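You operate a simulated robot arm through the tools that you are given. There is no shell and no other tool. Be economical: measure what you need, move in short steps, check, and stop when the job is done.

Carry out the task below with a simulated two-armed robot. There is one attempt and no reset: what you move stays moved.

JOB
Take the small soap box and put it on the basin tiles. Take the lid off the small tub and lay it down on the top of the picnic table. Fetch the long blue bundle and set it in the blue bowl. Shut the glass-lid washer drawer. Fetch the green tablet from the end of the picnic table by the washer and set it on the top of the drawer chest. Put the blue peg from the end of the picnic table by the washer on the top of the drawer chest. Put the white yellow-cap bottle on the middle board of the wooden shelf unit. Any order will do. Set down upright: small soap box, white yellow-cap bottle.

Only the result counts: the job must be done as asked and must still hold three seconds after the hand-in. Knocking over, shifting, dropping, spilling or breaking anything else fails it. Lids that push on must go on centred and level and be pressed home; caps that screw on are set level and turned clockwise until they are tight.

ROBOT AND FRAMES
Two 7-joint arms with fingered hands on one trunk, on a base that drives. Base frame: it is fixed to the floor where the robot stands at the start and does not move with it; the origin is under the middle of the robot, x ahead of it, y to its left, z up. Readings come in cm, degrees, newtons and seconds.
The left shoulder is at the start at [2, 12.3, 118.7], the right one opposite. Places, roughly: basin tiles [-380, -10, 70]; blue bowl (28x27x8 cm) [-230, 150, 80]; blue peg (5x3x9 cm) [-240, 120, 80]; glass-lid washer drawer [-270, 170, 90]; green tablet (4x4x3 cm) [-240, 130, 80]; long blue bundle (13x8x7 cm) [-360, 340, 60]; middle board of the wooden shelf unit [-450, -180, 80]; small soap box [50, 25, 100]; small tub (7x7x6 cm) [-130, 130, 80]; top of the drawer chest (23x26 cm) [72, 12, 104]; white yellow-cap bottle [-125, 125, 75]. Payload 2.4 kg a hand.
Tool frame (each hand has its own): the origin (TCP) lies between the finger pads and is the grasp point; the fingertips stand 1.7 cm ahead of it; z points along the fingers, y is the line along which they close. Largest opening 8.8 cm; the body of the gripper starts 4.7 cm behind the TCP. The gripper is a hand of 3 fingers: y runs from the thumb to the fingers, the wrist lies at [0, 0, -16.5] in the tool frame, and closing takes about 1.5 s.
Orientation is that of the tool frame in the base frame, as [roll, pitch, yaw] about the fixed x, y, z axes, in that order (R = Rz(yaw) Ry(pitch) Rx(roll)). With the fingers straight down and closing along the base's y, the tool's x points along the base's -x, its y along +y and its z along -z.

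CONTROLS
- The arms move only by the tool arm_command. It takes "left_plan", "right_plan" or both (then of equal length, played together; a hand with none holds still); each is text: rows parted by semicolons, each of 7 numbers parted by spaces: the shift along the tool's x, y, z in cm, then the turn, a rotation vector about the tool's x, y, z in degrees, then the gripper command, from -1 (fully open) to 1 (shut), values between in proportion. In form: tx ty tz wx wy wz grip; .... A call has 1 to 12 rows; each row is the pose to reach, as a shift and turn from the pose commanded when the call began, along the tool's axes at that moment. Each row takes 0.2 s and may step no farther than 5 cm and 8.6 degrees from the row before; otherwise, or with a gripper value out of range, the whole call is refused. A pose out of reach is approached as far as the arm can. The call stops where the force on the tool passes 40 N (or 10 N more than at its start, if that is more) or the arm is blocked; 0.2 s more then pass. The fingers move at their own pace (about 4.5 cm/s each) and stop on an object; they squeeze with about 30 N. The grip force told is the motor's: it shows also when the fingers shut on nothing. Time passes only in rows, and 0.2 s behind the last, so rows that repeat a pose let the fingers close. The reply holds the time, the measured pose of the TCP, the force on the tool along the base axes, the opening and the grip force, in the units named above and with some noise, with the torque about the TCP (base axes, N m) and any sound that the robot's microphone picked up, and new pictures: "show" is both (left out), scene, wrist or none (wrist: the cameras of the hands that moved).
- Cameras (640 x 400 px; columns grow to the right, rows downward): "scene" is now at [5.41, 2.93, 164.3]; the picture's right is [0.38, -0.93, 0.00], its down [-0.68, -0.28, -0.68] and it looks along [0.63, 0.25, -0.74] (base axes); focal length 250 px, centre (320, 200). "left" rides on the left gripper at [-5.2, 0.4, -6.6] in its tool frame; the picture's right is [-0.08, -1.00, 0.00], its down [0.78, -0.07, -0.62] and it looks along [0.62, -0.05, 0.78] (tool axes); focal length 243 px, centre (320, 200). "right" rides on the right gripper at [5.2, 0.4, -6.6] in its tool frame; the picture's right is [-0.09, 1.00, 0.00], its down [-0.78, -0.07, -0.62] and it looks along [-0.62, -0.05, 0.78] (tool axes); focal length 243 px, centre (320, 200). There is no depth. A picture from a camera that has moved, and an enlarged one, comes with that camera's place and axes in the base frame and with its lens.
- move_column(by): slides the trunk up (or, below 0, down) by that many cm; the arms and the scene camera ride with it, the base frame stays. It gives what a move gives, with no picture.
- steer(legs): drives the robot by 1 to 6 legs, each [ahead, left, turn to the left] in cm, cm and degrees, along the robot's own axes; the way and the turn of a leg run together, so that a leg with both is an arc; at most 150 cm and 180 degrees a leg. The arms and the cameras ride along, it lands a little off, and it stops where it bumps. It gives what a move gives, and a new picture of the scene camera.
- grasp_type(shape, hand): the hand has 3 fingers and takes this shape, open, in about a second: jaw (thumb against the fingers, like two jaws); tri (thumb and two fingers); tip (a fingertip pinch); poke (one finger out to press); point (the index stretched); flat (the hand flat); cup (the hand cupped); fist (a fist). The gripper value then closes the fingers along that shape, each until it touches; the sizes above hold for jaw. It gives what a move gives, with no picture.
- turn_head(pan, tilt): turns the head with the scene camera to pan (to the left, within 120 degrees either way) and tilt (down, from -29 to 69), counted from straight ahead of the robot. It gives what a move gives, and a new picture of the scene camera.
- zoom(camera, box): a new picture of the part [left, top, right, bottom] of that camera's present view, enlarged. The clock stands still meanwhile.
- hand_in(): hands the job in; it is judged then, once.

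Go step by step. Nothing tells you exact positions but the pictures and the camera data: compare them with the known pose of the tool, close in by small moves and look again before you grip or let go. The budget is 186 turns and 260 pictures, counting those below and the enlarged ones. Unless the task says otherwise, let go and move clear before handing in, and close with one line.

The tools are called as a command line: name --argument value ..., lists and objects as JSON in quotes. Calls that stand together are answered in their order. arm_command: Moves the arms, as the interface text tells. Its arguments: {"type":"object","properties":{"left_plan":{"type":"string"},"right_plan":{"type":"string"},"show":{"type":"string","enum":["both","scene","wrist","none"]}},"required":[]} The other tools are called the same way: move_column (by) slides the trunk up or down; grasp_type (shape, hand) gives the hand a shape; steer (legs) drives the base; turn_head (pan, tilt) turns the head that bears the scene camera; zoom (camera, box) takes an enlarged picture of a part of a camera's view; hand_in () hands the job in.

At the start:

```text
clock: 0.0
left_position: [33.68, 30.51, 122.61]
left_orientation: [-180.0, 0.0, -180.0]
left_force: [0.6, 0.6, 0.1]
left_ft_torque: [-0.02, -0.01, 0.02]
left_gripper_width: 8.77
left_gripper_force: 0.0
left_shape: jaw
right_position: [27.59, -2.18, 129.11]
right_orientation: [180.0, 0.0, -179.9]
right_force: [0.4, 0.2, 0.0]
right_ft_torque: [-0.03, 0.02, 0.02]
right_gripper_width: 8.76
right_gripper_force: 0.1
right_shape: jaw
trunk travel left (down, up): [-40.0, 43.0]
robot x, y, heading: [-0.04, 0.05, -0.0]
head pan, tilt: [22.0, 47.5]
```

scene: 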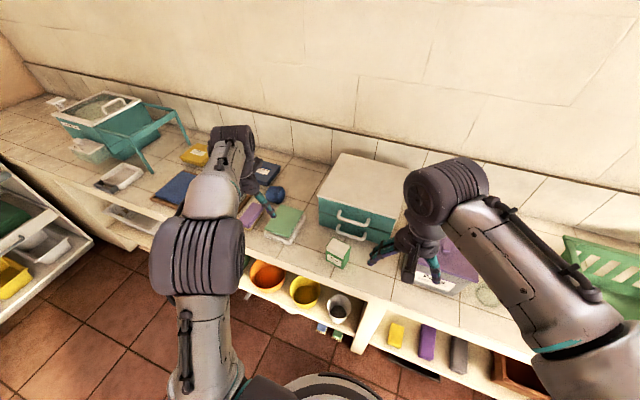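
right: 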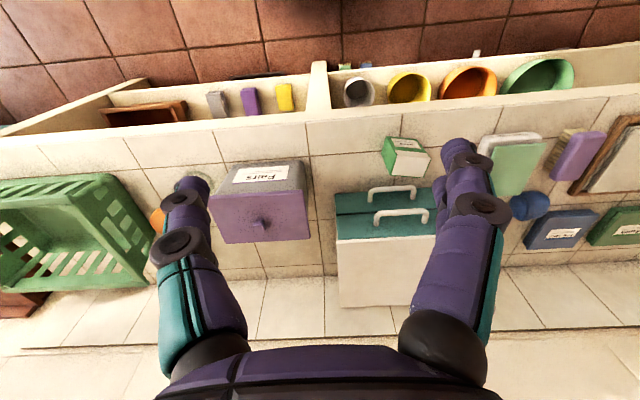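
left: 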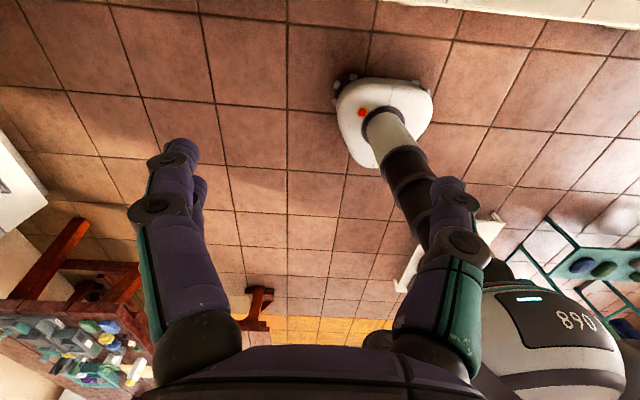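

I see the small green-white soap box at the front of the chest on the counter. I'll look more closely at it before moving.

zoom --camera "scene" --box '[240, 130, 480, 330]'

turn_head --pan 110 --tilt 25

turn_head --pan -115 --tilt 25

```text
2.00 times, centred on (360, 230) of scene
camera zoom: at [5.41, 2.93, 164.3], right [0.38, -0.93, 0.0], down [-0.68, -0.28, -0.68], along [0.63, 0.25, -0.74], focal length 499 px, centre (240, 140)
```

zoom: 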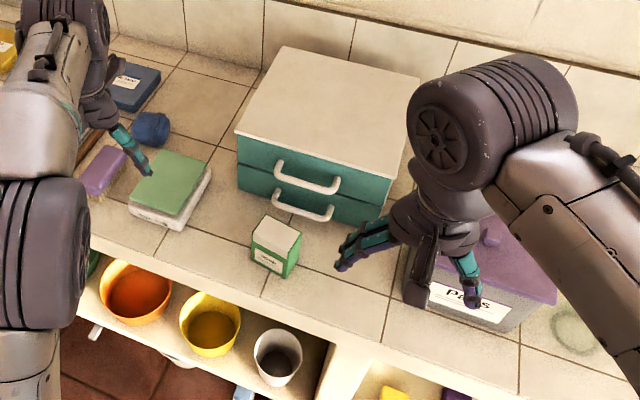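

```text
clock: 1.6
left_position: [33.67, 30.63, 122.43]
left_orientation: [-179.9, 0.1, -179.9]
left_force: [0.0, 0.1, -0.3]
left_ft_torque: [0.01, -0.02, -0.02]
left_gripper_width: 8.78
left_gripper_force: 0.0
left_shape: jaw
right_position: [27.4, -2.15, 129.14]
right_orientation: [180.0, 0.1, -180.0]
right_force: [0.0, 0.5, -0.5]
right_ft_torque: [0.01, -0.02, 0.0]
right_gripper_width: 8.78
right_gripper_force: 0.1
right_shape: jaw
trunk travel left (down, up): [-40.0, 43.0]
robot x, y, heading: [-0.05, 0.2, -0.1]
head pan, tilt: [110.0, 25.0]
camera scene: at [-5.08, 8.62, 167.71], right [0.94, 0.34, 0.0], down [0.14, -0.4, -0.91], along [-0.31, 0.85, -0.42], focal length 250 px, centre (320, 200)
```

scene: 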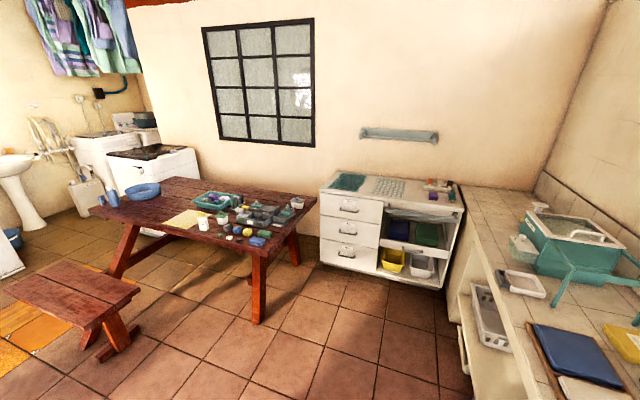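

```text
clock: 4.8
left_position: [33.57, 30.55, 122.56]
left_orientation: [-180.0, 0.0, 180.0]
left_force: [-1.1, -0.6, 0.1]
left_ft_torque: [-0.02, 0.01, 0.04]
left_gripper_width: 8.84
left_gripper_force: 0.1
left_shape: jaw
right_position: [27.57, -2.11, 129.17]
right_orientation: [-180.0, -0.1, -180.0]
right_force: [-0.2, -0.3, 0.2]
right_ft_torque: [0.01, -0.02, 0.01]
right_gripper_width: 8.82
right_gripper_force: 0.0
right_shape: jaw
trunk travel left (down, up): [-40.0, 43.0]
robot x, y, heading: [-0.02, 0.38, -0.1]
head pan, tilt: [-115.0, 25.0]
camera scene: at [-5.83, -8.39, 167.71], right [-0.91, 0.42, 0.0], down [0.18, 0.38, -0.91], along [-0.38, -0.82, -0.42], focal length 250 px, centre (320, 200)
```

scene: 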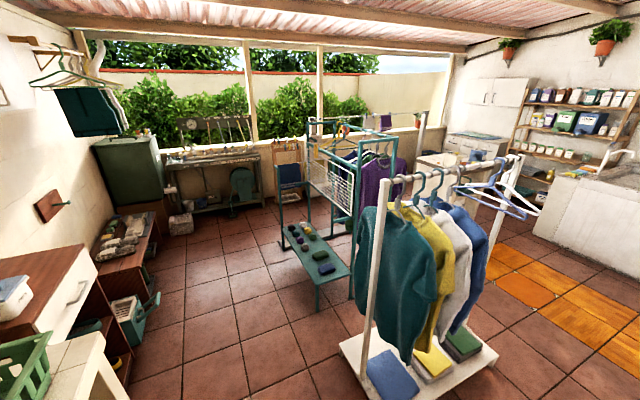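

The counter top is near z=89, with the soap box centred near [46.3, 12.9] and its top near 97. I'll move the base closer to it and bring the left hand over.

steer --legs '[[8, -8, 0]]'

turn_head --pan 15 --tilt 50

arm_command --left_plan "-1 2 0 0 0 4 -1; -3 5 0 0 0 8 -1; -4 8.5 0 0 0 8 -1"

```text
clock: 6.0
left_position: [41.85, 22.38, 122.53]
left_orientation: [179.9, -0.1, -180.0]
left_force: [0.3, -0.8, -0.4]
left_ft_torque: [0.01, -0.03, 0.0]
left_gripper_width: 8.79
left_gripper_force: 0.1
left_shape: jaw
right_position: [35.65, -10.37, 129.09]
right_orientation: [179.8, -0.1, -179.9]
right_force: [-0.3, -0.3, 0.2]
right_ft_torque: [0.0, 0.01, 0.0]
right_gripper_width: 8.79
right_gripper_force: 0.1
right_shape: jaw
trunk travel left (down, up): [-40.0, 43.0]
robot x, y, heading: [8.06, -8.16, -0.1]
head pan, tilt: [-115.0, 25.0]
camera scene: at [2.37, -16.68, 167.71], right [-0.91, 0.42, 0.0], down [0.18, 0.38, -0.91], along [-0.38, -0.82, -0.42], focal length 250 px, centre (320, 200)
```

scene: 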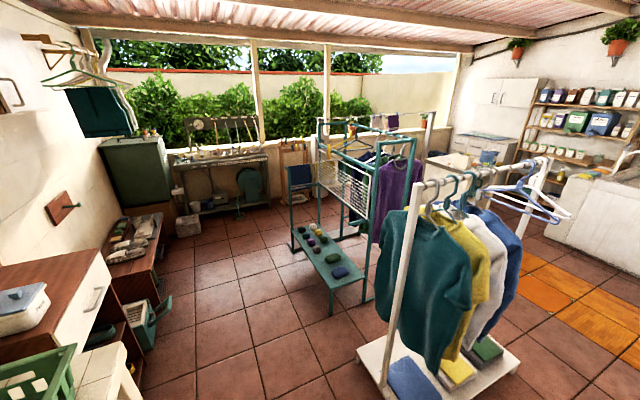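

```text
clock: 8.2
left_position: [41.62, 22.46, 122.53]
left_orientation: [-180.0, 0.1, -180.0]
left_force: [-0.6, 0.4, -0.4]
left_ft_torque: [0.01, 0.02, 0.05]
left_gripper_width: 8.79
left_gripper_force: 0.1
left_shape: jaw
right_position: [35.52, -10.31, 129.17]
right_orientation: [-179.9, 0.0, -179.9]
right_force: [0.2, -0.9, -0.9]
right_ft_torque: [0.01, 0.01, 0.02]
right_gripper_width: 8.81
right_gripper_force: 0.0
right_shape: jaw
trunk travel left (down, up): [-40.0, 43.0]
robot x, y, heading: [8.42, -8.07, 0.1]
head pan, tilt: [15.0, 50.0]
camera scene: at [13.55, -6.19, 163.96], right [0.26, -0.97, 0.0], down [-0.74, -0.2, -0.64], along [0.62, 0.17, -0.77], focal length 250 px, centre (320, 200)
```

scene: 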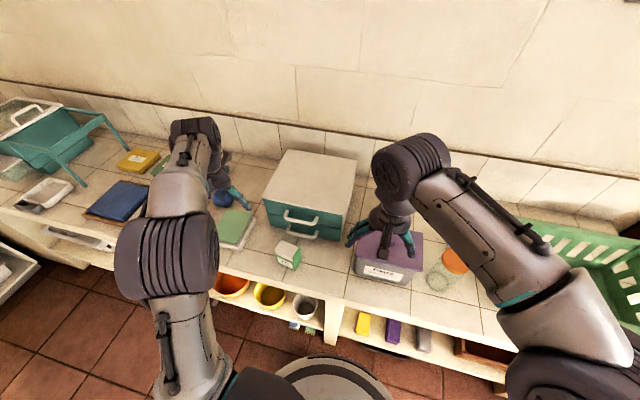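

```text
clock: 9.0
left_position: [45.6, 30.93, 122.58]
left_orientation: [180.0, -0.2, 172.0]
left_force: [-1.2, -0.8, 0.1]
left_ft_torque: [-0.03, 0.03, -0.02]
left_gripper_width: 8.79
left_gripper_force: 0.2
left_shape: jaw
right_position: [35.44, -10.24, 128.92]
right_orientation: [180.0, 0.0, -179.9]
right_force: [0.6, 0.3, 0.7]
right_ft_torque: [-0.01, -0.01, -0.01]
right_gripper_width: 8.8
right_gripper_force: 0.0
right_shape: jaw
trunk travel left (down, up): [-40.0, 43.0]
robot x, y, heading: [8.3, -8.41, -0.1]
head pan, tilt: [15.0, 50.0]
camera scene: at [13.61, -6.05, 163.95], right [0.26, -0.97, 0.0], down [-0.74, -0.2, -0.64], along [0.62, 0.17, -0.77], focal length 250 px, centre (320, 200)
camera left: at [50.73, 30.53, 129.19], right [-0.05, -1.0, 0.0], down [-0.78, 0.04, 0.62], along [-0.62, 0.03, -0.78], focal length 243 px, centre (320, 200)
```

scene: 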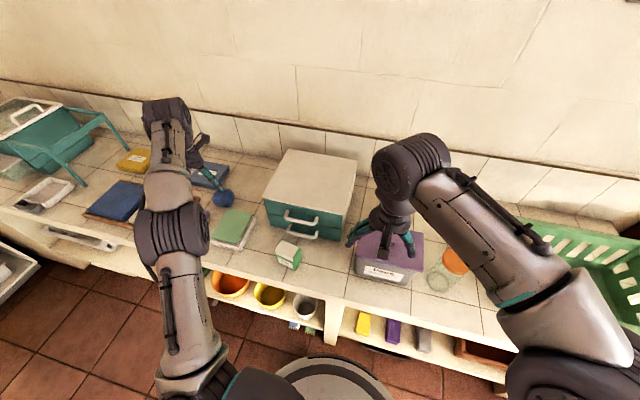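
left: 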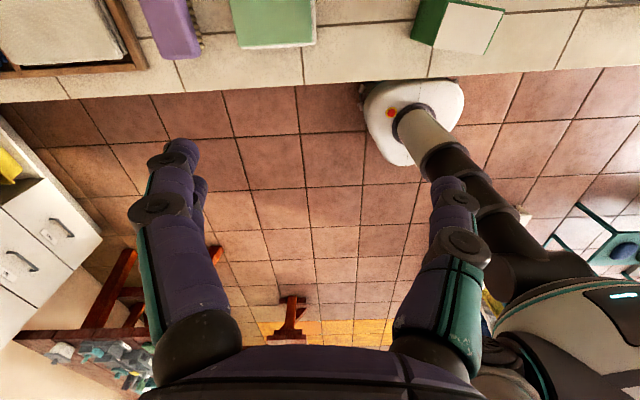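

I went the wrong way along y. I'll move the hand back so it sits over the soap box.

arm_command --left_plan "-0.8 -4.5 0 0 0 0 -1; -1.6 -9 0 0 0 0 -1; -2.4 -13.4 0 0 0 0 -1; -3.2 -17.7 0 0 0 0 -1; -3.2 -17.7 0 0 0 0 -1"

move_column --by -14

turn_head --pan 20 --tilt 50

zoom --camera "left" --box '[0, 0, 640, 400]'

```text
clock: 10.2
left_position: [46.61, 13.01, 122.46]
left_orientation: [180.0, -0.1, 172.0]
left_force: [0.8, 0.3, 0.0]
left_ft_torque: [-0.02, 0.02, -0.04]
left_gripper_width: 8.77
left_gripper_force: 0.1
left_shape: jaw
right_position: [35.62, -10.19, 129.09]
right_orientation: [-180.0, 0.0, -179.9]
right_force: [-0.2, -0.3, 0.9]
right_ft_torque: [0.01, 0.03, 0.01]
right_gripper_width: 8.79
right_gripper_force: 0.0
right_shape: jaw
trunk travel left (down, up): [-40.0, 43.0]
robot x, y, heading: [7.79, -8.02, -0.2]
head pan, tilt: [15.0, 50.0]
camera scene: at [13.55, -6.14, 163.96], right [0.26, -0.97, 0.0], down [-0.74, -0.2, -0.64], along [0.62, 0.17, -0.77], focal length 250 px, centre (320, 200)
camera left: at [51.72, 12.59, 128.99], right [-0.05, -1.0, 0.0], down [-0.78, 0.04, 0.62], along [-0.62, 0.03, -0.78], focal length 243 px, centre (320, 200)
```

scene: 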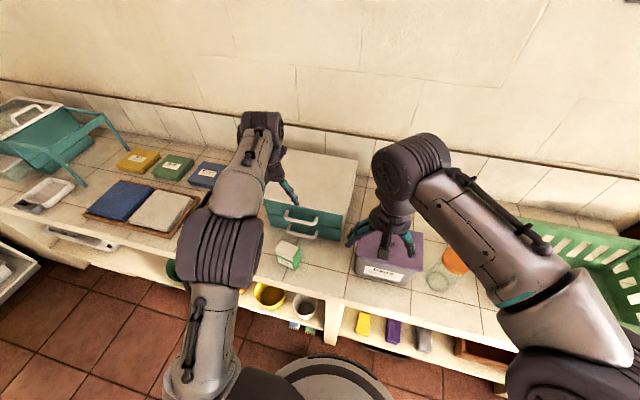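
left: 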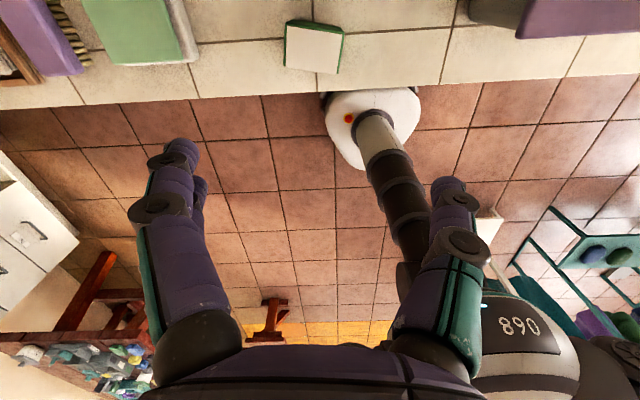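

```text
clock: 11.8
left_position: [46.53, 13.02, 108.35]
left_orientation: [179.9, 0.0, 171.9]
left_force: [0.4, 0.2, 0.0]
left_ft_torque: [0.01, -0.01, 0.01]
left_gripper_width: 8.79
left_gripper_force: 0.1
left_shape: jaw
right_position: [35.53, -10.3, 115.09]
right_orientation: [-180.0, 0.0, -180.0]
right_force: [-0.2, 0.8, 0.3]
right_ft_torque: [0.03, -0.01, -0.02]
right_gripper_width: 8.81
right_gripper_force: 0.0
right_shape: jaw
trunk travel left (down, up): [-26.0, 57.0]
robot x, y, heading: [8.18, -8.15, 0.0]
head pan, tilt: [15.0, 50.0]
```

```text
clock: 12.5
left_position: [46.6, 12.98, 108.33]
left_orientation: [-180.0, 0.0, 172.0]
left_force: [-1.0, -0.5, -0.6]
left_ft_torque: [0.02, 0.02, -0.02]
left_gripper_width: 8.79
left_gripper_force: 0.1
left_shape: jaw
right_position: [35.5, -10.25, 115.1]
right_orientation: [180.0, 0.0, -179.9]
right_force: [-0.4, 0.1, 0.5]
right_ft_torque: [0.04, 0.02, 0.02]
right_gripper_width: 8.8
right_gripper_force: 0.1
right_shape: jaw
trunk travel left (down, up): [-26.0, 57.0]
robot x, y, heading: [8.06, -8.08, 0.1]
head pan, tilt: [20.0, 50.0]
camera scene: at [13.35, -5.55, 149.96], right [0.34, -0.94, 0.0], down [-0.72, -0.26, -0.64], along [0.6, 0.22, -0.77], focal length 250 px, centre (320, 200)
```

scene: 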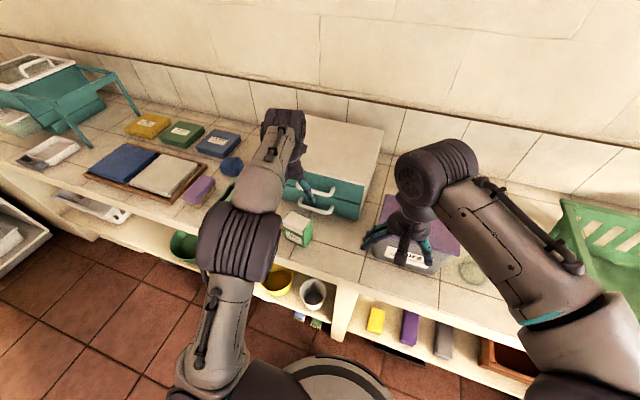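

```text
1.00 times, centred on (320, 200) of left (not enlarged: the box is as wide or as high as the picture)
camera zoom: at [51.73, 12.59, 115.0], right [-0.05, -1.0, 0.0], down [-0.78, 0.04, 0.62], along [-0.62, 0.03, -0.78], focal length 243 px, centre (320, 200)
```

zoom: 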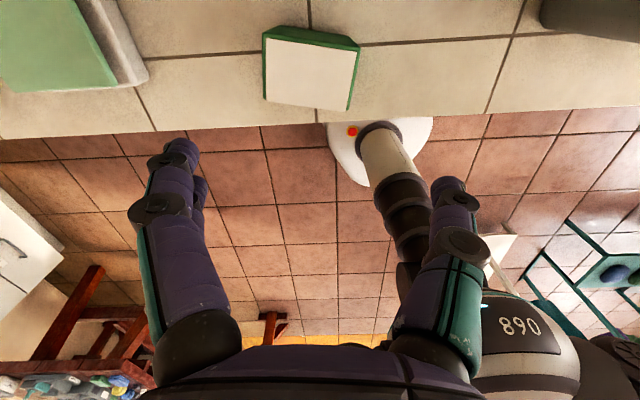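

The views together put the box top near z=94.5, with its centre near [47.7, 13.5]. I'll adjust to that and lower partway.

arm_command --left_plan "-1 0.7 0 0 0 0 -1; -1 0.7 0 0 0 0 -1" --show "none"

move_column --by -9

zoom --camera "left" --box '[0, 0, 640, 400]'

zoom --camera "scene" --box '[200, 100, 400, 225]'

```text
clock: 13.1
left_position: [47.62, 13.49, 108.53]
left_orientation: [180.0, 0.0, 172.0]
left_force: [0.6, -0.1, -0.3]
left_ft_torque: [0.03, -0.02, -0.01]
left_gripper_width: 8.78
left_gripper_force: 0.0
left_shape: jaw
right_position: [35.51, -10.3, 115.17]
right_orientation: [-180.0, 0.1, -179.9]
right_force: [-0.2, -0.2, 0.0]
right_ft_torque: [0.02, 0.0, -0.02]
right_gripper_width: 8.78
right_gripper_force: 0.1
right_shape: jaw
trunk travel left (down, up): [-26.0, 57.0]
robot x, y, heading: [8.25, -8.25, -0.1]
head pan, tilt: [20.0, 50.0]
```

```text
clock: 14.3
left_position: [47.62, 13.61, 99.43]
left_orientation: [-180.0, 0.0, 172.0]
left_force: [-0.5, 0.8, -0.7]
left_ft_torque: [-0.01, 0.02, 0.0]
left_gripper_width: 8.8
left_gripper_force: 0.0
left_shape: jaw
right_position: [35.46, -10.22, 106.13]
right_orientation: [-180.0, 0.0, -179.9]
right_force: [-0.8, -0.2, 0.1]
right_ft_torque: [0.0, 0.0, -0.02]
right_gripper_width: 8.79
right_gripper_force: 0.1
right_shape: jaw
trunk travel left (down, up): [-17.0, 66.0]
robot x, y, heading: [7.95, -8.59, -0.0]
head pan, tilt: [20.0, 50.0]
```

```text
1.00 times, centred on (320, 200) of left (not enlarged: the box is as wide or as high as the picture)
camera zoom: at [52.77, 13.24, 106.13], right [-0.05, -1.0, 0.0], down [-0.78, 0.04, 0.62], along [-0.62, 0.03, -0.78], focal length 243 px, centre (320, 200)
```

zoom: 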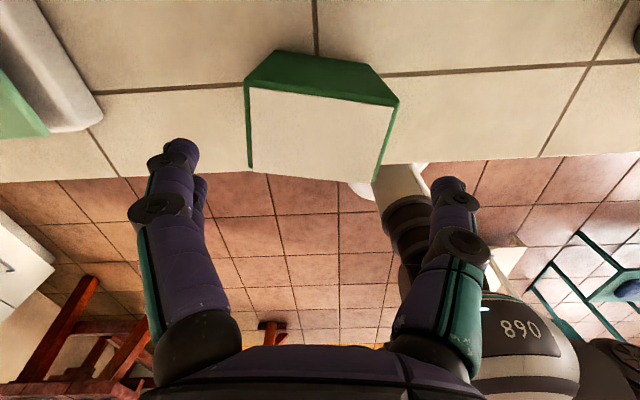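

```text
3.20 times, centred on (300, 162) of scene
camera zoom: at [13.34, -5.55, 140.96], right [0.34, -0.94, 0.0], down [-0.72, -0.26, -0.64], along [0.6, 0.22, -0.77], focal length 799 px, centre (384, 320)
```

zoom: 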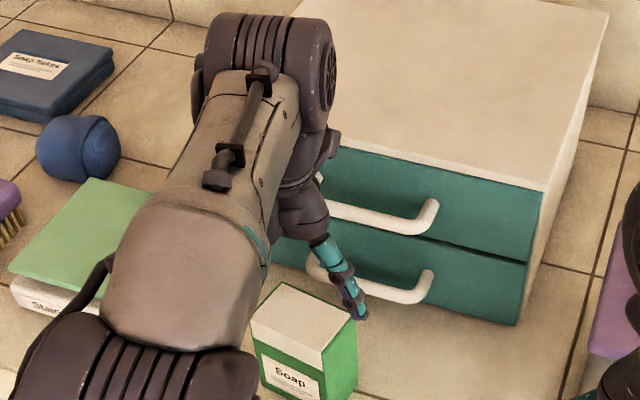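

The box is centred under the hand. I'll lower around it and grip.

move_column --by -8.4

arm_command --left_plan "0 0 0 0 0 0 0; 0 0 0 0 0 0 1; 0 0 0 0 0 0 1; 0 0 0 0 0 0 1; 0 0 0 0 0 0 1; 0 0 0 0 0 0 1; 0 0 0 0 0 0 1; 0 0 0 0 0 0 1"

```text
clock: 15.3
left_position: [47.56, 13.58, 92.41]
left_orientation: [179.6, 1.1, 171.9]
left_force: [0.4, -0.6, 24.7]
left_ft_torque: [0.29, 0.0, -0.08]
left_gripper_width: 8.72
left_gripper_force: 0.0
left_shape: jaw
right_position: [35.4, -10.34, 98.51]
right_orientation: [180.0, 0.0, -179.9]
right_force: [0.1, -1.1, -0.9]
right_ft_torque: [-0.05, -0.03, 0.0]
right_gripper_width: 8.79
right_gripper_force: 0.0
right_shape: jaw
trunk travel left (down, up): [-9.4, 73.6]
robot x, y, heading: [8.2, -8.3, 0.0]
head pan, tilt: [20.0, 50.0]
stopped: the force on the tool passed its limit at 49 N (the readings are from after the stop); the commanded pose is now the measured one
```

```text
clock: 17.2
left_position: [47.55, 13.62, 92.39]
left_orientation: [179.5, 1.1, 172.0]
left_force: [-0.6, 1.5, 17.4]
left_ft_torque: [0.19, 0.01, -0.01]
left_gripper_width: 6.19
left_gripper_force: 30.3
left_shape: jaw
right_position: [35.41, -10.42, 98.51]
right_orientation: [-179.9, 0.2, -179.9]
right_force: [-0.3, 0.2, 0.4]
right_ft_torque: [0.03, -0.02, 0.03]
right_gripper_width: 8.79
right_gripper_force: 0.1
right_shape: jaw
trunk travel left (down, up): [-9.4, 73.6]
robot x, y, heading: [8.08, -7.87, 0.0]
head pan, tilt: [20.0, 50.0]
stopped in row 8 (left hand): the force on the tool passed its limit at 40 N (the readings are from after the stop); the commanded pose is now the measured one
camera scene: at [13.2, -5.61, 133.32], right [0.34, -0.94, 0.0], down [-0.72, -0.26, -0.64], along [0.6, 0.22, -0.77], focal length 250 px, centre (320, 200)
camera left: at [52.65, 13.19, 99.16], right [-0.06, -1.0, -0.01], down [-0.79, 0.04, 0.61], along [-0.6, 0.04, -0.8], focal length 243 px, centre (320, 200)
```

scene: 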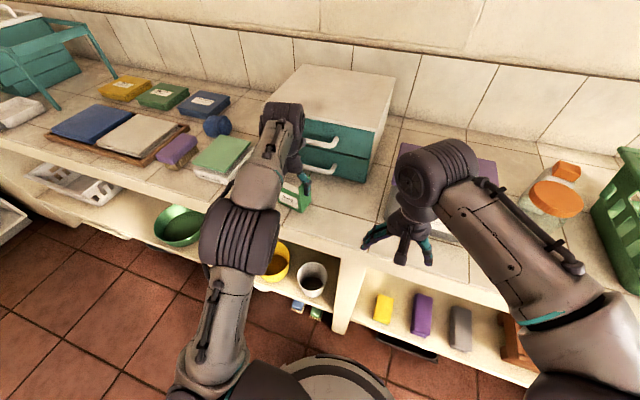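
left: 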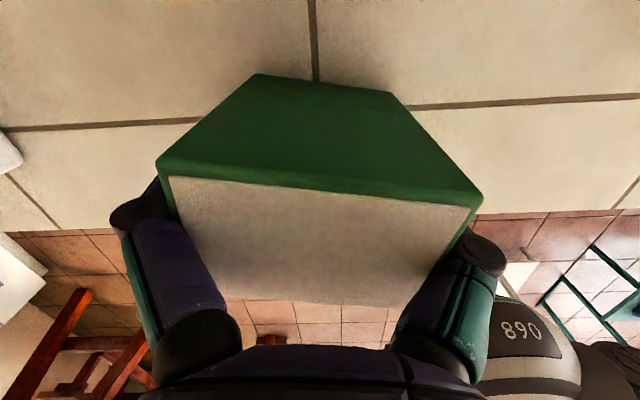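

The box is gripped with the fingers 6.2 cm apart. I'll lift it straight up on the trunk and check.

move_column --by 6

zoom --camera "scene" --box '[200, 100, 400, 225]'

```text
clock: 18.2
left_position: [47.72, 13.58, 98.2]
left_orientation: [179.8, 0.8, 172.0]
left_force: [0.6, 0.2, -2.0]
left_ft_torque: [-0.02, 0.0, -0.02]
left_gripper_width: 6.17
left_gripper_force: 30.1
left_shape: jaw
right_position: [35.53, -10.24, 104.51]
right_orientation: [180.0, 0.0, -179.9]
right_force: [-0.5, -0.4, 0.3]
right_ft_torque: [0.0, 0.04, 0.02]
right_gripper_width: 8.79
right_gripper_force: 0.2
right_shape: jaw
trunk travel left (down, up): [-15.4, 67.6]
robot x, y, heading: [7.87, -8.09, -0.3]
head pan, tilt: [20.0, 50.0]
```

```text
3.20 times, centred on (300, 162) of scene
camera zoom: at [13.37, -5.54, 139.33], right [0.34, -0.94, 0.0], down [-0.72, -0.26, -0.64], along [0.6, 0.22, -0.77], focal length 799 px, centre (384, 320)
```

zoom: 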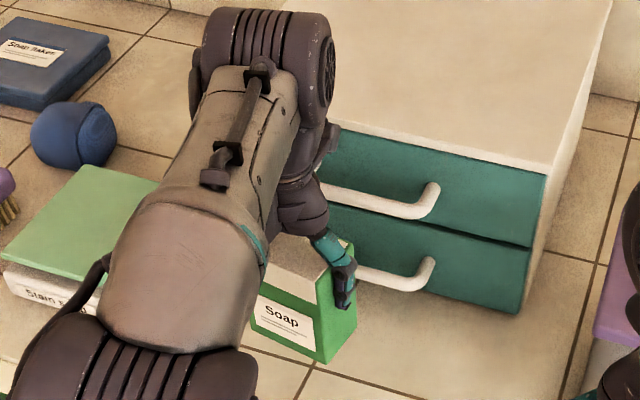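

The soap box is held. I'll raise it, back away from the counter, turn left, and head for the near end of the picnic table.

move_column --by 14

steer --legs '[[-40, 0, 0], [0, 0, 90], [40, 85, 0]]'

turn_head --pan 10 --tilt 35

```text
clock: 19.9
left_position: [47.82, 13.7, 112.25]
left_orientation: [179.7, 0.8, 172.0]
left_force: [-0.4, 0.3, -0.5]
left_ft_torque: [0.0, -0.02, 0.01]
left_gripper_width: 6.22
left_gripper_force: 29.2
left_shape: jaw
right_position: [35.49, -10.3, 118.52]
right_orientation: [-180.0, 0.0, -179.9]
right_force: [-1.3, 0.0, 0.4]
right_ft_torque: [0.03, 0.02, -0.04]
right_gripper_width: 8.78
right_gripper_force: 0.0
right_shape: jaw
trunk travel left (down, up): [-29.4, 53.6]
robot x, y, heading: [8.23, -8.37, -0.0]
head pan, tilt: [20.0, 50.0]
```

```text
clock: 30.6
left_position: [-138.02, 70.83, 112.38]
left_orientation: [179.7, 0.8, -97.2]
left_force: [0.8, -0.5, -0.6]
left_ft_torque: [0.0, -0.01, -0.02]
left_gripper_width: 6.21
left_gripper_force: 30.2
left_shape: jaw
right_position: [-113.99, 58.99, 118.4]
right_orientation: [-179.9, 0.0, -89.1]
right_force: [-0.6, -0.4, -0.3]
right_ft_torque: [-0.02, -0.01, 0.02]
right_gripper_width: 8.8
right_gripper_force: 0.0
right_shape: jaw
trunk travel left (down, up): [-29.4, 53.6]
robot x, y, heading: [-115.49, 31.17, 91.0]
head pan, tilt: [20.0, 50.0]
camera scene: at [-118.36, 36.57, 153.34], right [0.93, 0.36, 0.0], down [0.27, -0.72, -0.64], along [-0.23, 0.6, -0.77], focal length 250 px, centre (320, 200)
```

scene: 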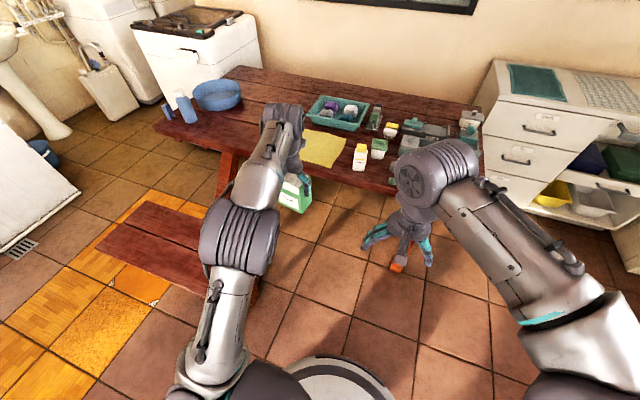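

```text
clock: 31.4
left_position: [-137.95, 70.8, 112.36]
left_orientation: [179.8, 0.9, -97.2]
left_force: [0.6, -0.5, -1.1]
left_ft_torque: [-0.01, 0.02, 0.0]
left_gripper_width: 6.19
left_gripper_force: 30.3
left_shape: jaw
right_position: [-113.91, 58.79, 118.52]
right_orientation: [-179.9, 0.0, -89.0]
right_force: [0.7, -0.2, -0.5]
right_ft_torque: [0.0, 0.0, 0.01]
right_gripper_width: 8.76
right_gripper_force: 0.0
right_shape: jaw
trunk travel left (down, up): [-29.4, 53.6]
robot x, y, heading: [-115.6, 31.41, 91.1]
head pan, tilt: [10.0, 35.0]
camera scene: at [-117.25, 38.01, 155.5], right [0.98, 0.19, 0.0], down [0.11, -0.56, -0.82], along [-0.15, 0.8, -0.57], focal length 250 px, centre (320, 200)
```

scene: 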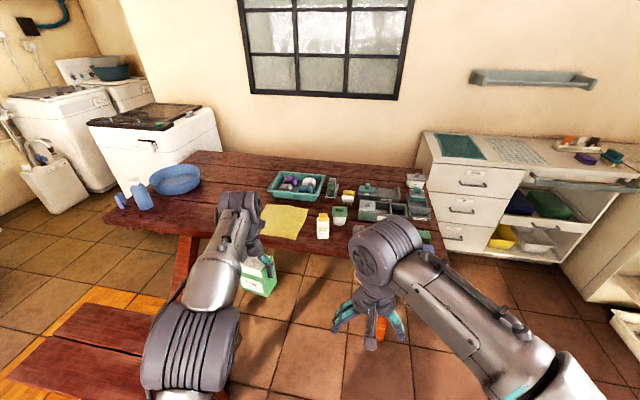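

zoom --camera "scene" --box '[240, 140, 440, 265]'

zoom --camera "scene" --box '[60, 60, 280, 260]'

```text
3.20 times, centred on (340, 202) of scene
camera zoom: at [-117.25, 38.01, 155.5], right [0.98, 0.19, 0.0], down [0.11, -0.56, -0.82], along [-0.15, 0.8, -0.57], focal length 799 px, centre (256, 192)
```

zoom: 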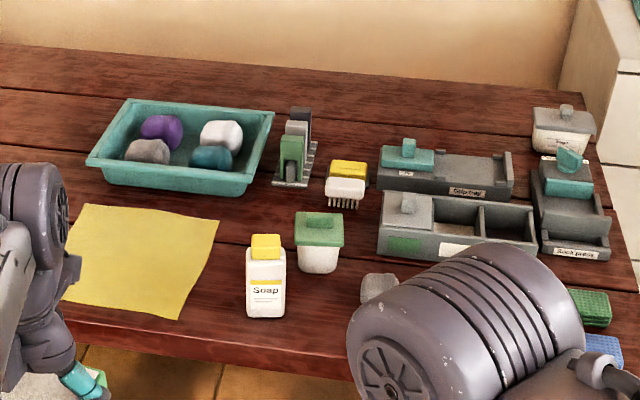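

```text
2.00 times, centred on (170, 160) of scene
camera zoom: at [-117.25, 38.01, 155.5], right [0.98, 0.19, 0.0], down [0.11, -0.56, -0.82], along [-0.15, 0.8, -0.57], focal length 499 px, centre (620, 280)
```

zoom: 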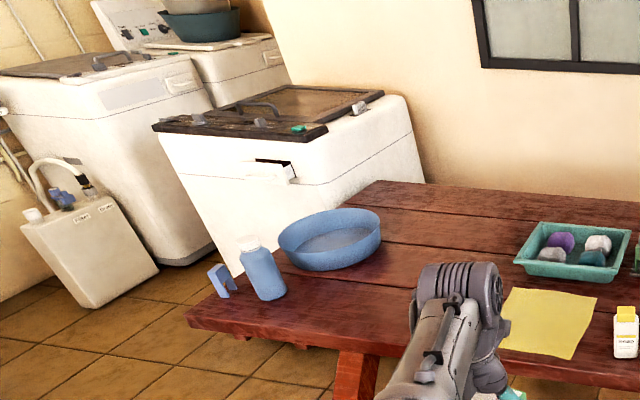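

The bottle stands near [-131, 120], with the small green-lidded tub just behind it. I'll drive closer and tilt the right hand forward so it can take the bottle by its side.

steer --legs '[[38, 11, -1]]'

arm_command --right_plan "0 0 0 0 -8 0 -1; 0 0 0 0 -16 0 -1; 0 0 0 0 -24 0 -1; 0 0 0 0 -32 0 -1; 0 0 0 0 -40 0 -1; 0 0 0 0 -48 0 -1; 0 0 0 0 -56 0 -1; 0 0 0 0 -60 0 -1"

turn_head --pan 0 --tilt 45

```text
clock: 33.8
left_position: [-149.14, 108.48, 112.23]
left_orientation: [179.6, 0.9, -97.6]
left_force: [0.6, -0.1, -1.9]
left_ft_torque: [-0.01, -0.01, 0.02]
left_gripper_width: 6.18
left_gripper_force: 29.7
left_shape: jaw
right_position: [-125.29, 96.52, 118.45]
right_orientation: [180.0, -0.1, -89.4]
right_force: [-0.1, 0.0, -0.2]
right_ft_torque: [0.02, -0.03, -0.02]
right_gripper_width: 8.77
right_gripper_force: 0.1
right_shape: jaw
trunk travel left (down, up): [-29.4, 53.6]
robot x, y, heading: [-127.17, 68.93, 90.3]
head pan, tilt: [10.0, 35.0]
camera scene: at [-128.69, 75.65, 155.5], right [0.98, 0.18, 0.0], down [0.1, -0.56, -0.82], along [-0.15, 0.81, -0.57], focal length 250 px, centre (320, 200)
```

scene: 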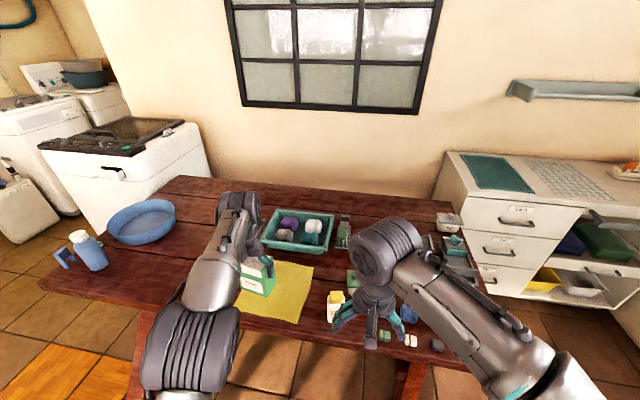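

```text
clock: 35.6
left_position: [-149.23, 108.39, 112.29]
left_orientation: [179.6, 0.8, -97.6]
left_force: [-0.2, 0.1, -1.3]
left_ft_torque: [-0.02, -0.02, 0.04]
left_gripper_width: 6.19
left_gripper_force: 29.8
left_shape: jaw
right_position: [-125.18, 96.36, 118.42]
right_orientation: [179.7, 60.0, -89.6]
right_force: [0.8, -0.2, -0.7]
right_ft_torque: [0.01, -0.03, -0.04]
right_gripper_width: 8.79
right_gripper_force: 0.1
right_shape: jaw
trunk travel left (down, up): [-29.4, 53.6]
robot x, y, heading: [-126.96, 69.22, 90.5]
head pan, tilt: [10.0, 35.0]
camera scene: at [-128.66, 75.57, 155.51], right [0.98, 0.18, 0.0], down [0.1, -0.56, -0.82], along [-0.15, 0.81, -0.57], focal length 250 px, centre (320, 200)
camera right: at [-125.5, 88.01, 117.24], right [-1.0, 0.03, 0.07], down [0.07, -0.15, 0.99], along [0.04, 0.99, 0.15], focal length 243 px, centre (320, 200)
```

scene: 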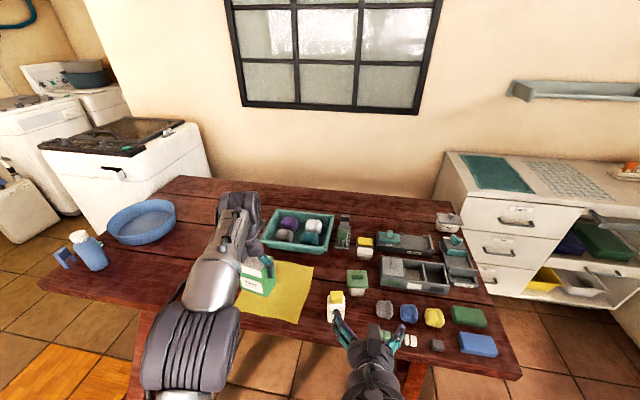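
right: 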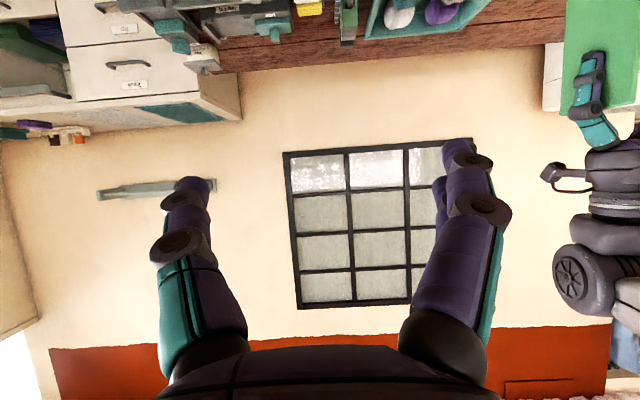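

```text
clock: 36.3
left_position: [-149.12, 108.35, 112.41]
left_orientation: [179.7, 0.8, -97.6]
left_force: [0.1, -0.6, -2.0]
left_ft_torque: [-0.01, 0.0, -0.03]
left_gripper_width: 6.17
left_gripper_force: 29.6
left_shape: jaw
right_position: [-125.12, 96.44, 118.6]
right_orientation: [179.9, 60.0, -89.5]
right_force: [0.3, 1.2, -0.3]
right_ft_torque: [0.02, 0.0, -0.04]
right_gripper_width: 8.8
right_gripper_force: 0.0
right_shape: jaw
trunk travel left (down, up): [-29.4, 53.6]
robot x, y, heading: [-126.85, 69.14, 90.5]
head pan, tilt: [0.0, 45.0]
camera scene: at [-127.13, 75.04, 154.03], right [1.0, 0.01, 0.0], down [0.01, -0.71, -0.71], along [-0.01, 0.71, -0.71], focal length 250 px, centre (320, 200)
```

scene: 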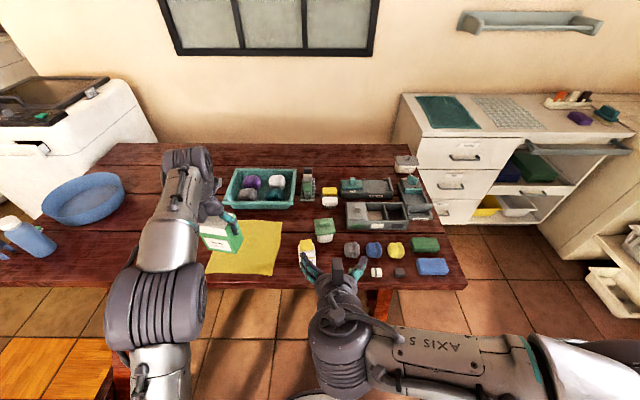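

zoom --camera "scene" --box '[260, 190, 420, 290]'

```text
4.00 times, centred on (340, 240) of scene
camera zoom: at [-127.13, 75.04, 154.03], right [1.0, 0.01, 0.0], down [0.01, -0.71, -0.71], along [-0.01, 0.71, -0.71], focal length 998 px, centre (240, 40)
```

zoom: 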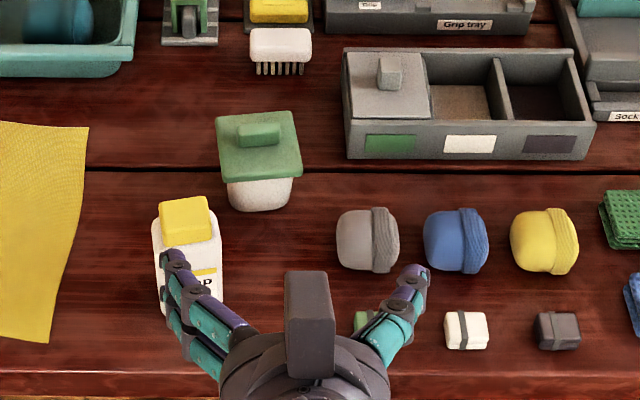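

The bottle is near [-132, 121] and the table top is near z=74. I'll line up the right hand in front of it, raise the soap box, and then lower the trunk.

arm_command --right_plan "1.3 1.7 3 0 0 0 -1; 2.6 3.4 6 0 0 0 -1; 3.9 5.1 9 0 0 0 -1; 5.1 6.8 12.2 0 0 0 -1" --left_plan "0 0 -3.5 0 0 0 1; 0 0 -7 0 0 0 1; 0 0 -10.5 0 0 0 1; 0 0 -13 0 0 0 1" --show "none"

move_column --by -20

turn_head --pan 0 --tilt 45

zoom --camera "right" --box '[0, 0, 640, 400]'

```text
clock: 37.3
left_position: [-149.24, 108.03, 118.95]
left_orientation: [179.6, 0.9, -97.6]
left_force: [0.4, 1.0, -0.9]
left_ft_torque: [0.03, 0.02, 0.0]
left_gripper_width: 6.19
left_gripper_force: 30.1
left_shape: jaw
left hand out of reach, approached as far as the arm can: row 3, 4
right_position: [-132.15, 104.31, 107.92]
right_orientation: [180.0, 59.9, -89.5]
right_force: [-0.3, -0.5, 0.3]
right_ft_torque: [0.0, 0.0, -0.01]
right_gripper_width: 8.79
right_gripper_force: 0.1
right_shape: jaw
trunk travel left (down, up): [-29.4, 53.6]
robot x, y, heading: [-127.0, 68.92, 90.6]
head pan, tilt: [0.0, 45.0]
```

```text
clock: 39.5
left_position: [-148.94, 108.18, 98.95]
left_orientation: [179.6, 0.9, -97.6]
left_force: [-0.4, -0.4, -1.2]
left_ft_torque: [0.03, -0.02, 0.0]
left_gripper_width: 6.18
left_gripper_force: 30.4
left_shape: jaw
right_position: [-131.95, 104.18, 87.97]
right_orientation: [180.0, 60.1, -89.6]
right_force: [-0.3, 0.2, 0.4]
right_ft_torque: [-0.02, 0.01, 0.01]
right_gripper_width: 8.8
right_gripper_force: 0.0
right_shape: jaw
trunk travel left (down, up): [-9.4, 73.6]
robot x, y, heading: [-126.95, 68.85, 90.6]
head pan, tilt: [0.0, 45.0]
```

```text
clock: 40.1
left_position: [-148.93, 108.06, 98.79]
left_orientation: [179.7, 0.9, -97.6]
left_force: [-0.6, 0.0, -0.9]
left_ft_torque: [-0.02, 0.0, 0.0]
left_gripper_width: 6.19
left_gripper_force: 30.4
left_shape: jaw
right_position: [-132.02, 104.2, 87.88]
right_orientation: [-180.0, 60.0, -89.5]
right_force: [0.7, 0.1, 0.3]
right_ft_torque: [0.01, 0.01, -0.01]
right_gripper_width: 8.8
right_gripper_force: 0.1
right_shape: jaw
trunk travel left (down, up): [-9.4, 73.6]
robot x, y, heading: [-127.44, 68.6, 90.2]
head pan, tilt: [0.0, 45.0]
camera scene: at [-127.13, 75.04, 134.03], right [1.0, 0.01, 0.0], down [0.01, -0.71, -0.71], along [-0.01, 0.71, -0.71], focal length 250 px, centre (320, 200)
```

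scene: 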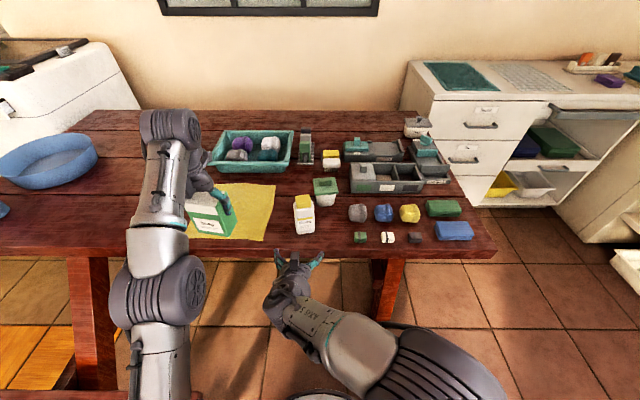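

```text
1.00 times, centred on (320, 200) of right (not enlarged: the box is as wide or as high as the picture)
camera zoom: at [-132.32, 95.83, 86.72], right [-1.0, 0.03, 0.07], down [0.07, -0.15, 0.99], along [0.04, 0.99, 0.14], focal length 243 px, centre (320, 200)
```

zoom: 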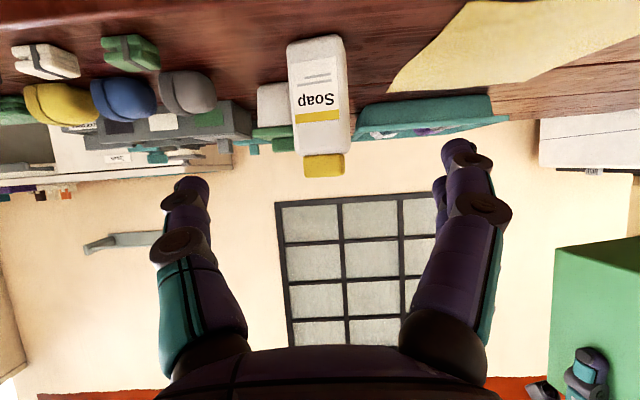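

The bottle is lined up and stands from about z=75.5 to 88. I'll lower, slide forward around its body, and check.

arm_command --right_plan "3 -0.2 1.75 0 0 0 -1; 6 -0.5 3.5 0 0 0 -1; 3.9 -0.5 7.2 0 0 0 -1; 1.8 -0.5 10.9 0 0 0 -1; -0.3 -0.5 14.5 0 0 0 -1; -2.2 -0.5 17.8 0 0 0 -1; -2.2 -0.5 17.8 0 0 0 -1"

```text
clock: 41.7
left_position: [-148.92, 108.17, 98.99]
left_orientation: [179.6, 0.9, -97.5]
left_force: [0.1, -0.2, -1.2]
left_ft_torque: [0.0, 0.0, -0.01]
left_gripper_width: 6.18
left_gripper_force: 30.5
left_shape: jaw
right_position: [-131.78, 120.72, 80.84]
right_orientation: [-180.0, 59.8, -89.5]
right_force: [-0.8, 0.4, 0.0]
right_ft_torque: [-0.01, -0.01, -0.02]
right_gripper_width: 8.77
right_gripper_force: 0.0
right_shape: jaw
trunk travel left (down, up): [-9.4, 73.6]
robot x, y, heading: [-127.05, 68.82, 90.4]
head pan, tilt: [0.0, 45.0]
camera scene: at [-127.13, 75.06, 134.03], right [1.0, 0.01, 0.0], down [0.01, -0.71, -0.71], along [-0.01, 0.71, -0.71], focal length 250 px, centre (320, 200)
camera right: at [-132.1, 112.35, 79.56], right [-1.0, 0.03, 0.07], down [0.07, -0.15, 0.99], along [0.04, 0.99, 0.14], focal length 243 px, centre (320, 200)
```

scene: 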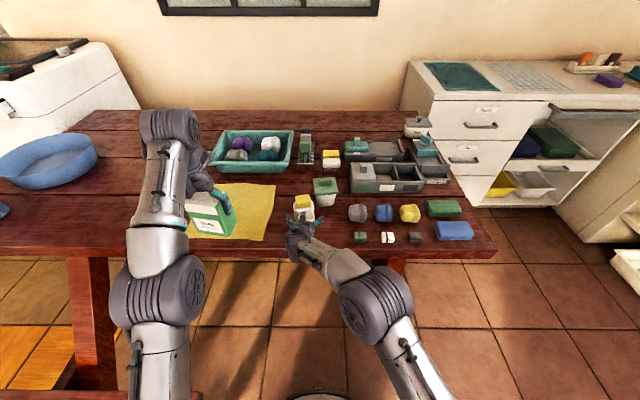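
right: 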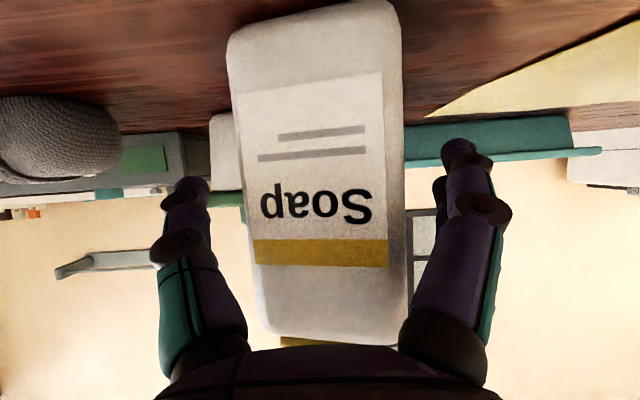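

The bottle sits between the fingers. I'll go 1.5 cm deeper and close.

arm_command --right_plan "-0.75 0 1.3 0 0 0 -1; -0.75 0 1.3 0 0 0 0; -0.75 0 1.3 0 0 0 1; -0.75 0 1.3 0 0 0 1; -0.75 0 1.3 0 0 0 1; -0.75 0 1.3 0 0 0 1; -0.75 0 1.3 0 0 0 1; -0.75 0 1.3 0 0 0 1" --show "wrist"

move_column --by 15

zoom --camera "scene" --box '[200, 150, 400, 275]'

```text
clock: 43.5
left_position: [-148.91, 108.1, 98.92]
left_orientation: [179.7, 0.9, -97.6]
left_force: [-0.2, 0.7, -0.6]
left_ft_torque: [-0.01, -0.03, 0.01]
left_gripper_width: 6.21
left_gripper_force: 30.0
left_shape: jaw
right_position: [-131.78, 122.07, 80.85]
right_orientation: [180.0, 60.0, -89.4]
right_force: [-0.4, 0.3, 0.0]
right_ft_torque: [-0.03, 0.01, 0.01]
right_gripper_width: 5.06
right_gripper_force: 30.3
right_shape: jaw
trunk travel left (down, up): [-9.4, 73.6]
robot x, y, heading: [-126.96, 68.7, 90.7]
head pan, tilt: [0.0, 45.0]
camera right: at [-132.09, 113.78, 79.69], right [-1.0, 0.03, 0.07], down [0.07, -0.15, 0.99], along [0.04, 0.99, 0.14], focal length 243 px, centre (320, 200)
```

right: 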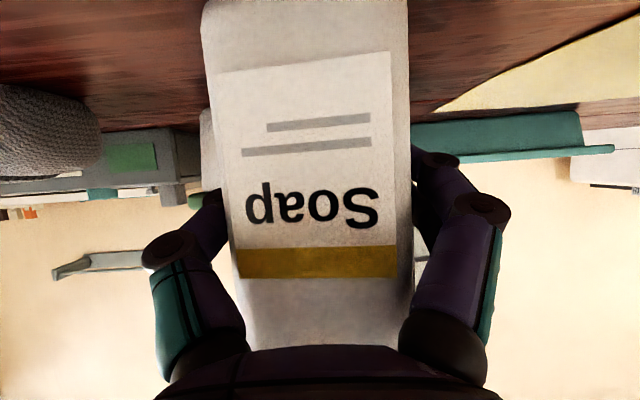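

```text
clock: 45.2
left_position: [-148.98, 108.08, 113.94]
left_orientation: [179.7, 0.9, -97.6]
left_force: [0.0, 0.1, -2.2]
left_ft_torque: [-0.02, -0.02, -0.05]
left_gripper_width: 6.17
left_gripper_force: 30.1
left_shape: jaw
right_position: [-131.82, 122.17, 95.9]
right_orientation: [-180.0, 60.0, -89.5]
right_force: [-0.1, -0.4, -1.9]
right_ft_torque: [-0.01, 0.0, 0.0]
right_gripper_width: 5.06
right_gripper_force: 29.8
right_shape: jaw
trunk travel left (down, up): [-24.4, 58.6]
robot x, y, heading: [-126.88, 68.95, 90.7]
head pan, tilt: [0.0, 45.0]
```

```text
3.20 times, centred on (300, 212) of scene
camera zoom: at [-127.14, 75.08, 149.02], right [1.0, 0.01, 0.0], down [0.01, -0.71, -0.71], along [-0.01, 0.71, -0.71], focal length 799 px, centre (384, 160)
```

zoom: 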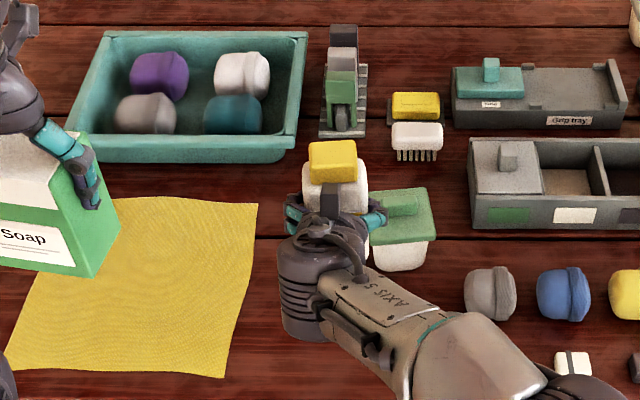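

Both items are held. I'll pull the bottle in, back off, turn left, and drive west along the aisle toward the basin.

arm_command --right_plan "1.9 0 -3.3 0 0 0 1; 3.8 0 -6.5 0 0 0 1; 5.6 0 -9.8 0 0 0 1; 7.5 0 -13 0 0 0 1" --show "none"

steer --legs '[[-62, 0, 0], [0, 0, 89], [120, 0, 0]]'

turn_head --pan 0 --tilt 20

```text
clock: 46.2
left_position: [-148.99, 107.99, 113.96]
left_orientation: [179.7, 0.9, -97.5]
left_force: [-0.4, 0.5, -1.4]
left_ft_torque: [0.0, -0.04, 0.0]
left_gripper_width: 6.19
left_gripper_force: 29.9
left_shape: jaw
right_position: [-131.49, 107.18, 95.94]
right_orientation: [179.9, 60.0, -89.5]
right_force: [-0.1, -0.3, -1.9]
right_ft_torque: [-0.03, 0.0, 0.03]
right_gripper_width: 5.06
right_gripper_force: 29.7
right_shape: jaw
trunk travel left (down, up): [-24.4, 58.6]
robot x, y, heading: [-127.07, 68.85, 90.6]
head pan, tilt: [0.0, 45.0]
```

```text
clock: 59.5
left_position: [-290.5, -17.65, 113.98]
left_orientation: [179.7, 0.9, -7.8]
left_force: [-0.6, -0.3, -0.8]
left_ft_torque: [-0.02, -0.05, 0.0]
left_gripper_width: 6.19
left_gripper_force: 30.1
left_shape: jaw
right_position: [-289.42, 0.05, 96.02]
right_orientation: [-180.0, 59.9, 0.3]
right_force: [0.3, -0.1, -2.4]
right_ft_torque: [0.0, -0.02, 0.0]
right_gripper_width: 5.02
right_gripper_force: 30.1
right_shape: jaw
trunk travel left (down, up): [-24.4, 58.6]
robot x, y, heading: [-251.59, 4.01, -179.7]
head pan, tilt: [0.0, 45.0]
camera scene: at [-257.35, 4.15, 149.03], right [-0.01, 1.0, 0.0], down [0.71, 0.0, -0.71], along [-0.71, 0.0, -0.71], focal length 250 px, centre (320, 200)
```

scene: 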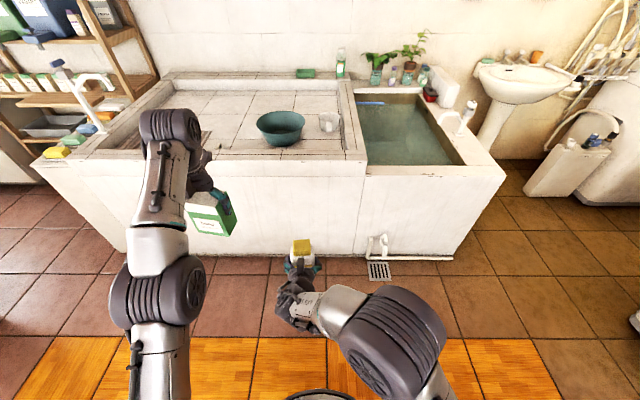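

```text
clock: 60.4
left_position: [-290.41, -17.57, 113.93]
left_orientation: [179.8, 0.9, -7.8]
left_force: [0.1, -0.3, -1.0]
left_ft_torque: [-0.02, 0.01, -0.02]
left_gripper_width: 6.17
left_gripper_force: 29.5
left_shape: jaw
right_position: [-289.48, 0.04, 95.88]
right_orientation: [-180.0, 60.0, 0.3]
right_force: [0.4, 0.5, -1.6]
right_ft_torque: [-0.02, -0.03, -0.02]
right_gripper_width: 5.06
right_gripper_force: 30.1
right_shape: jaw
trunk travel left (down, up): [-24.4, 58.6]
robot x, y, heading: [-251.28, 4.0, -179.7]
head pan, tilt: [0.0, 20.0]
camera scene: at [-258.51, 4.15, 152.89], right [-0.01, 1.0, 0.0], down [0.34, 0.0, -0.94], along [-0.94, 0.0, -0.34], focal length 250 px, centre (320, 200)
```

scene: 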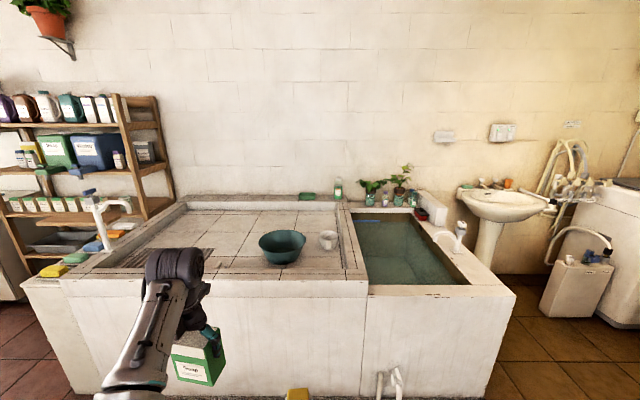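

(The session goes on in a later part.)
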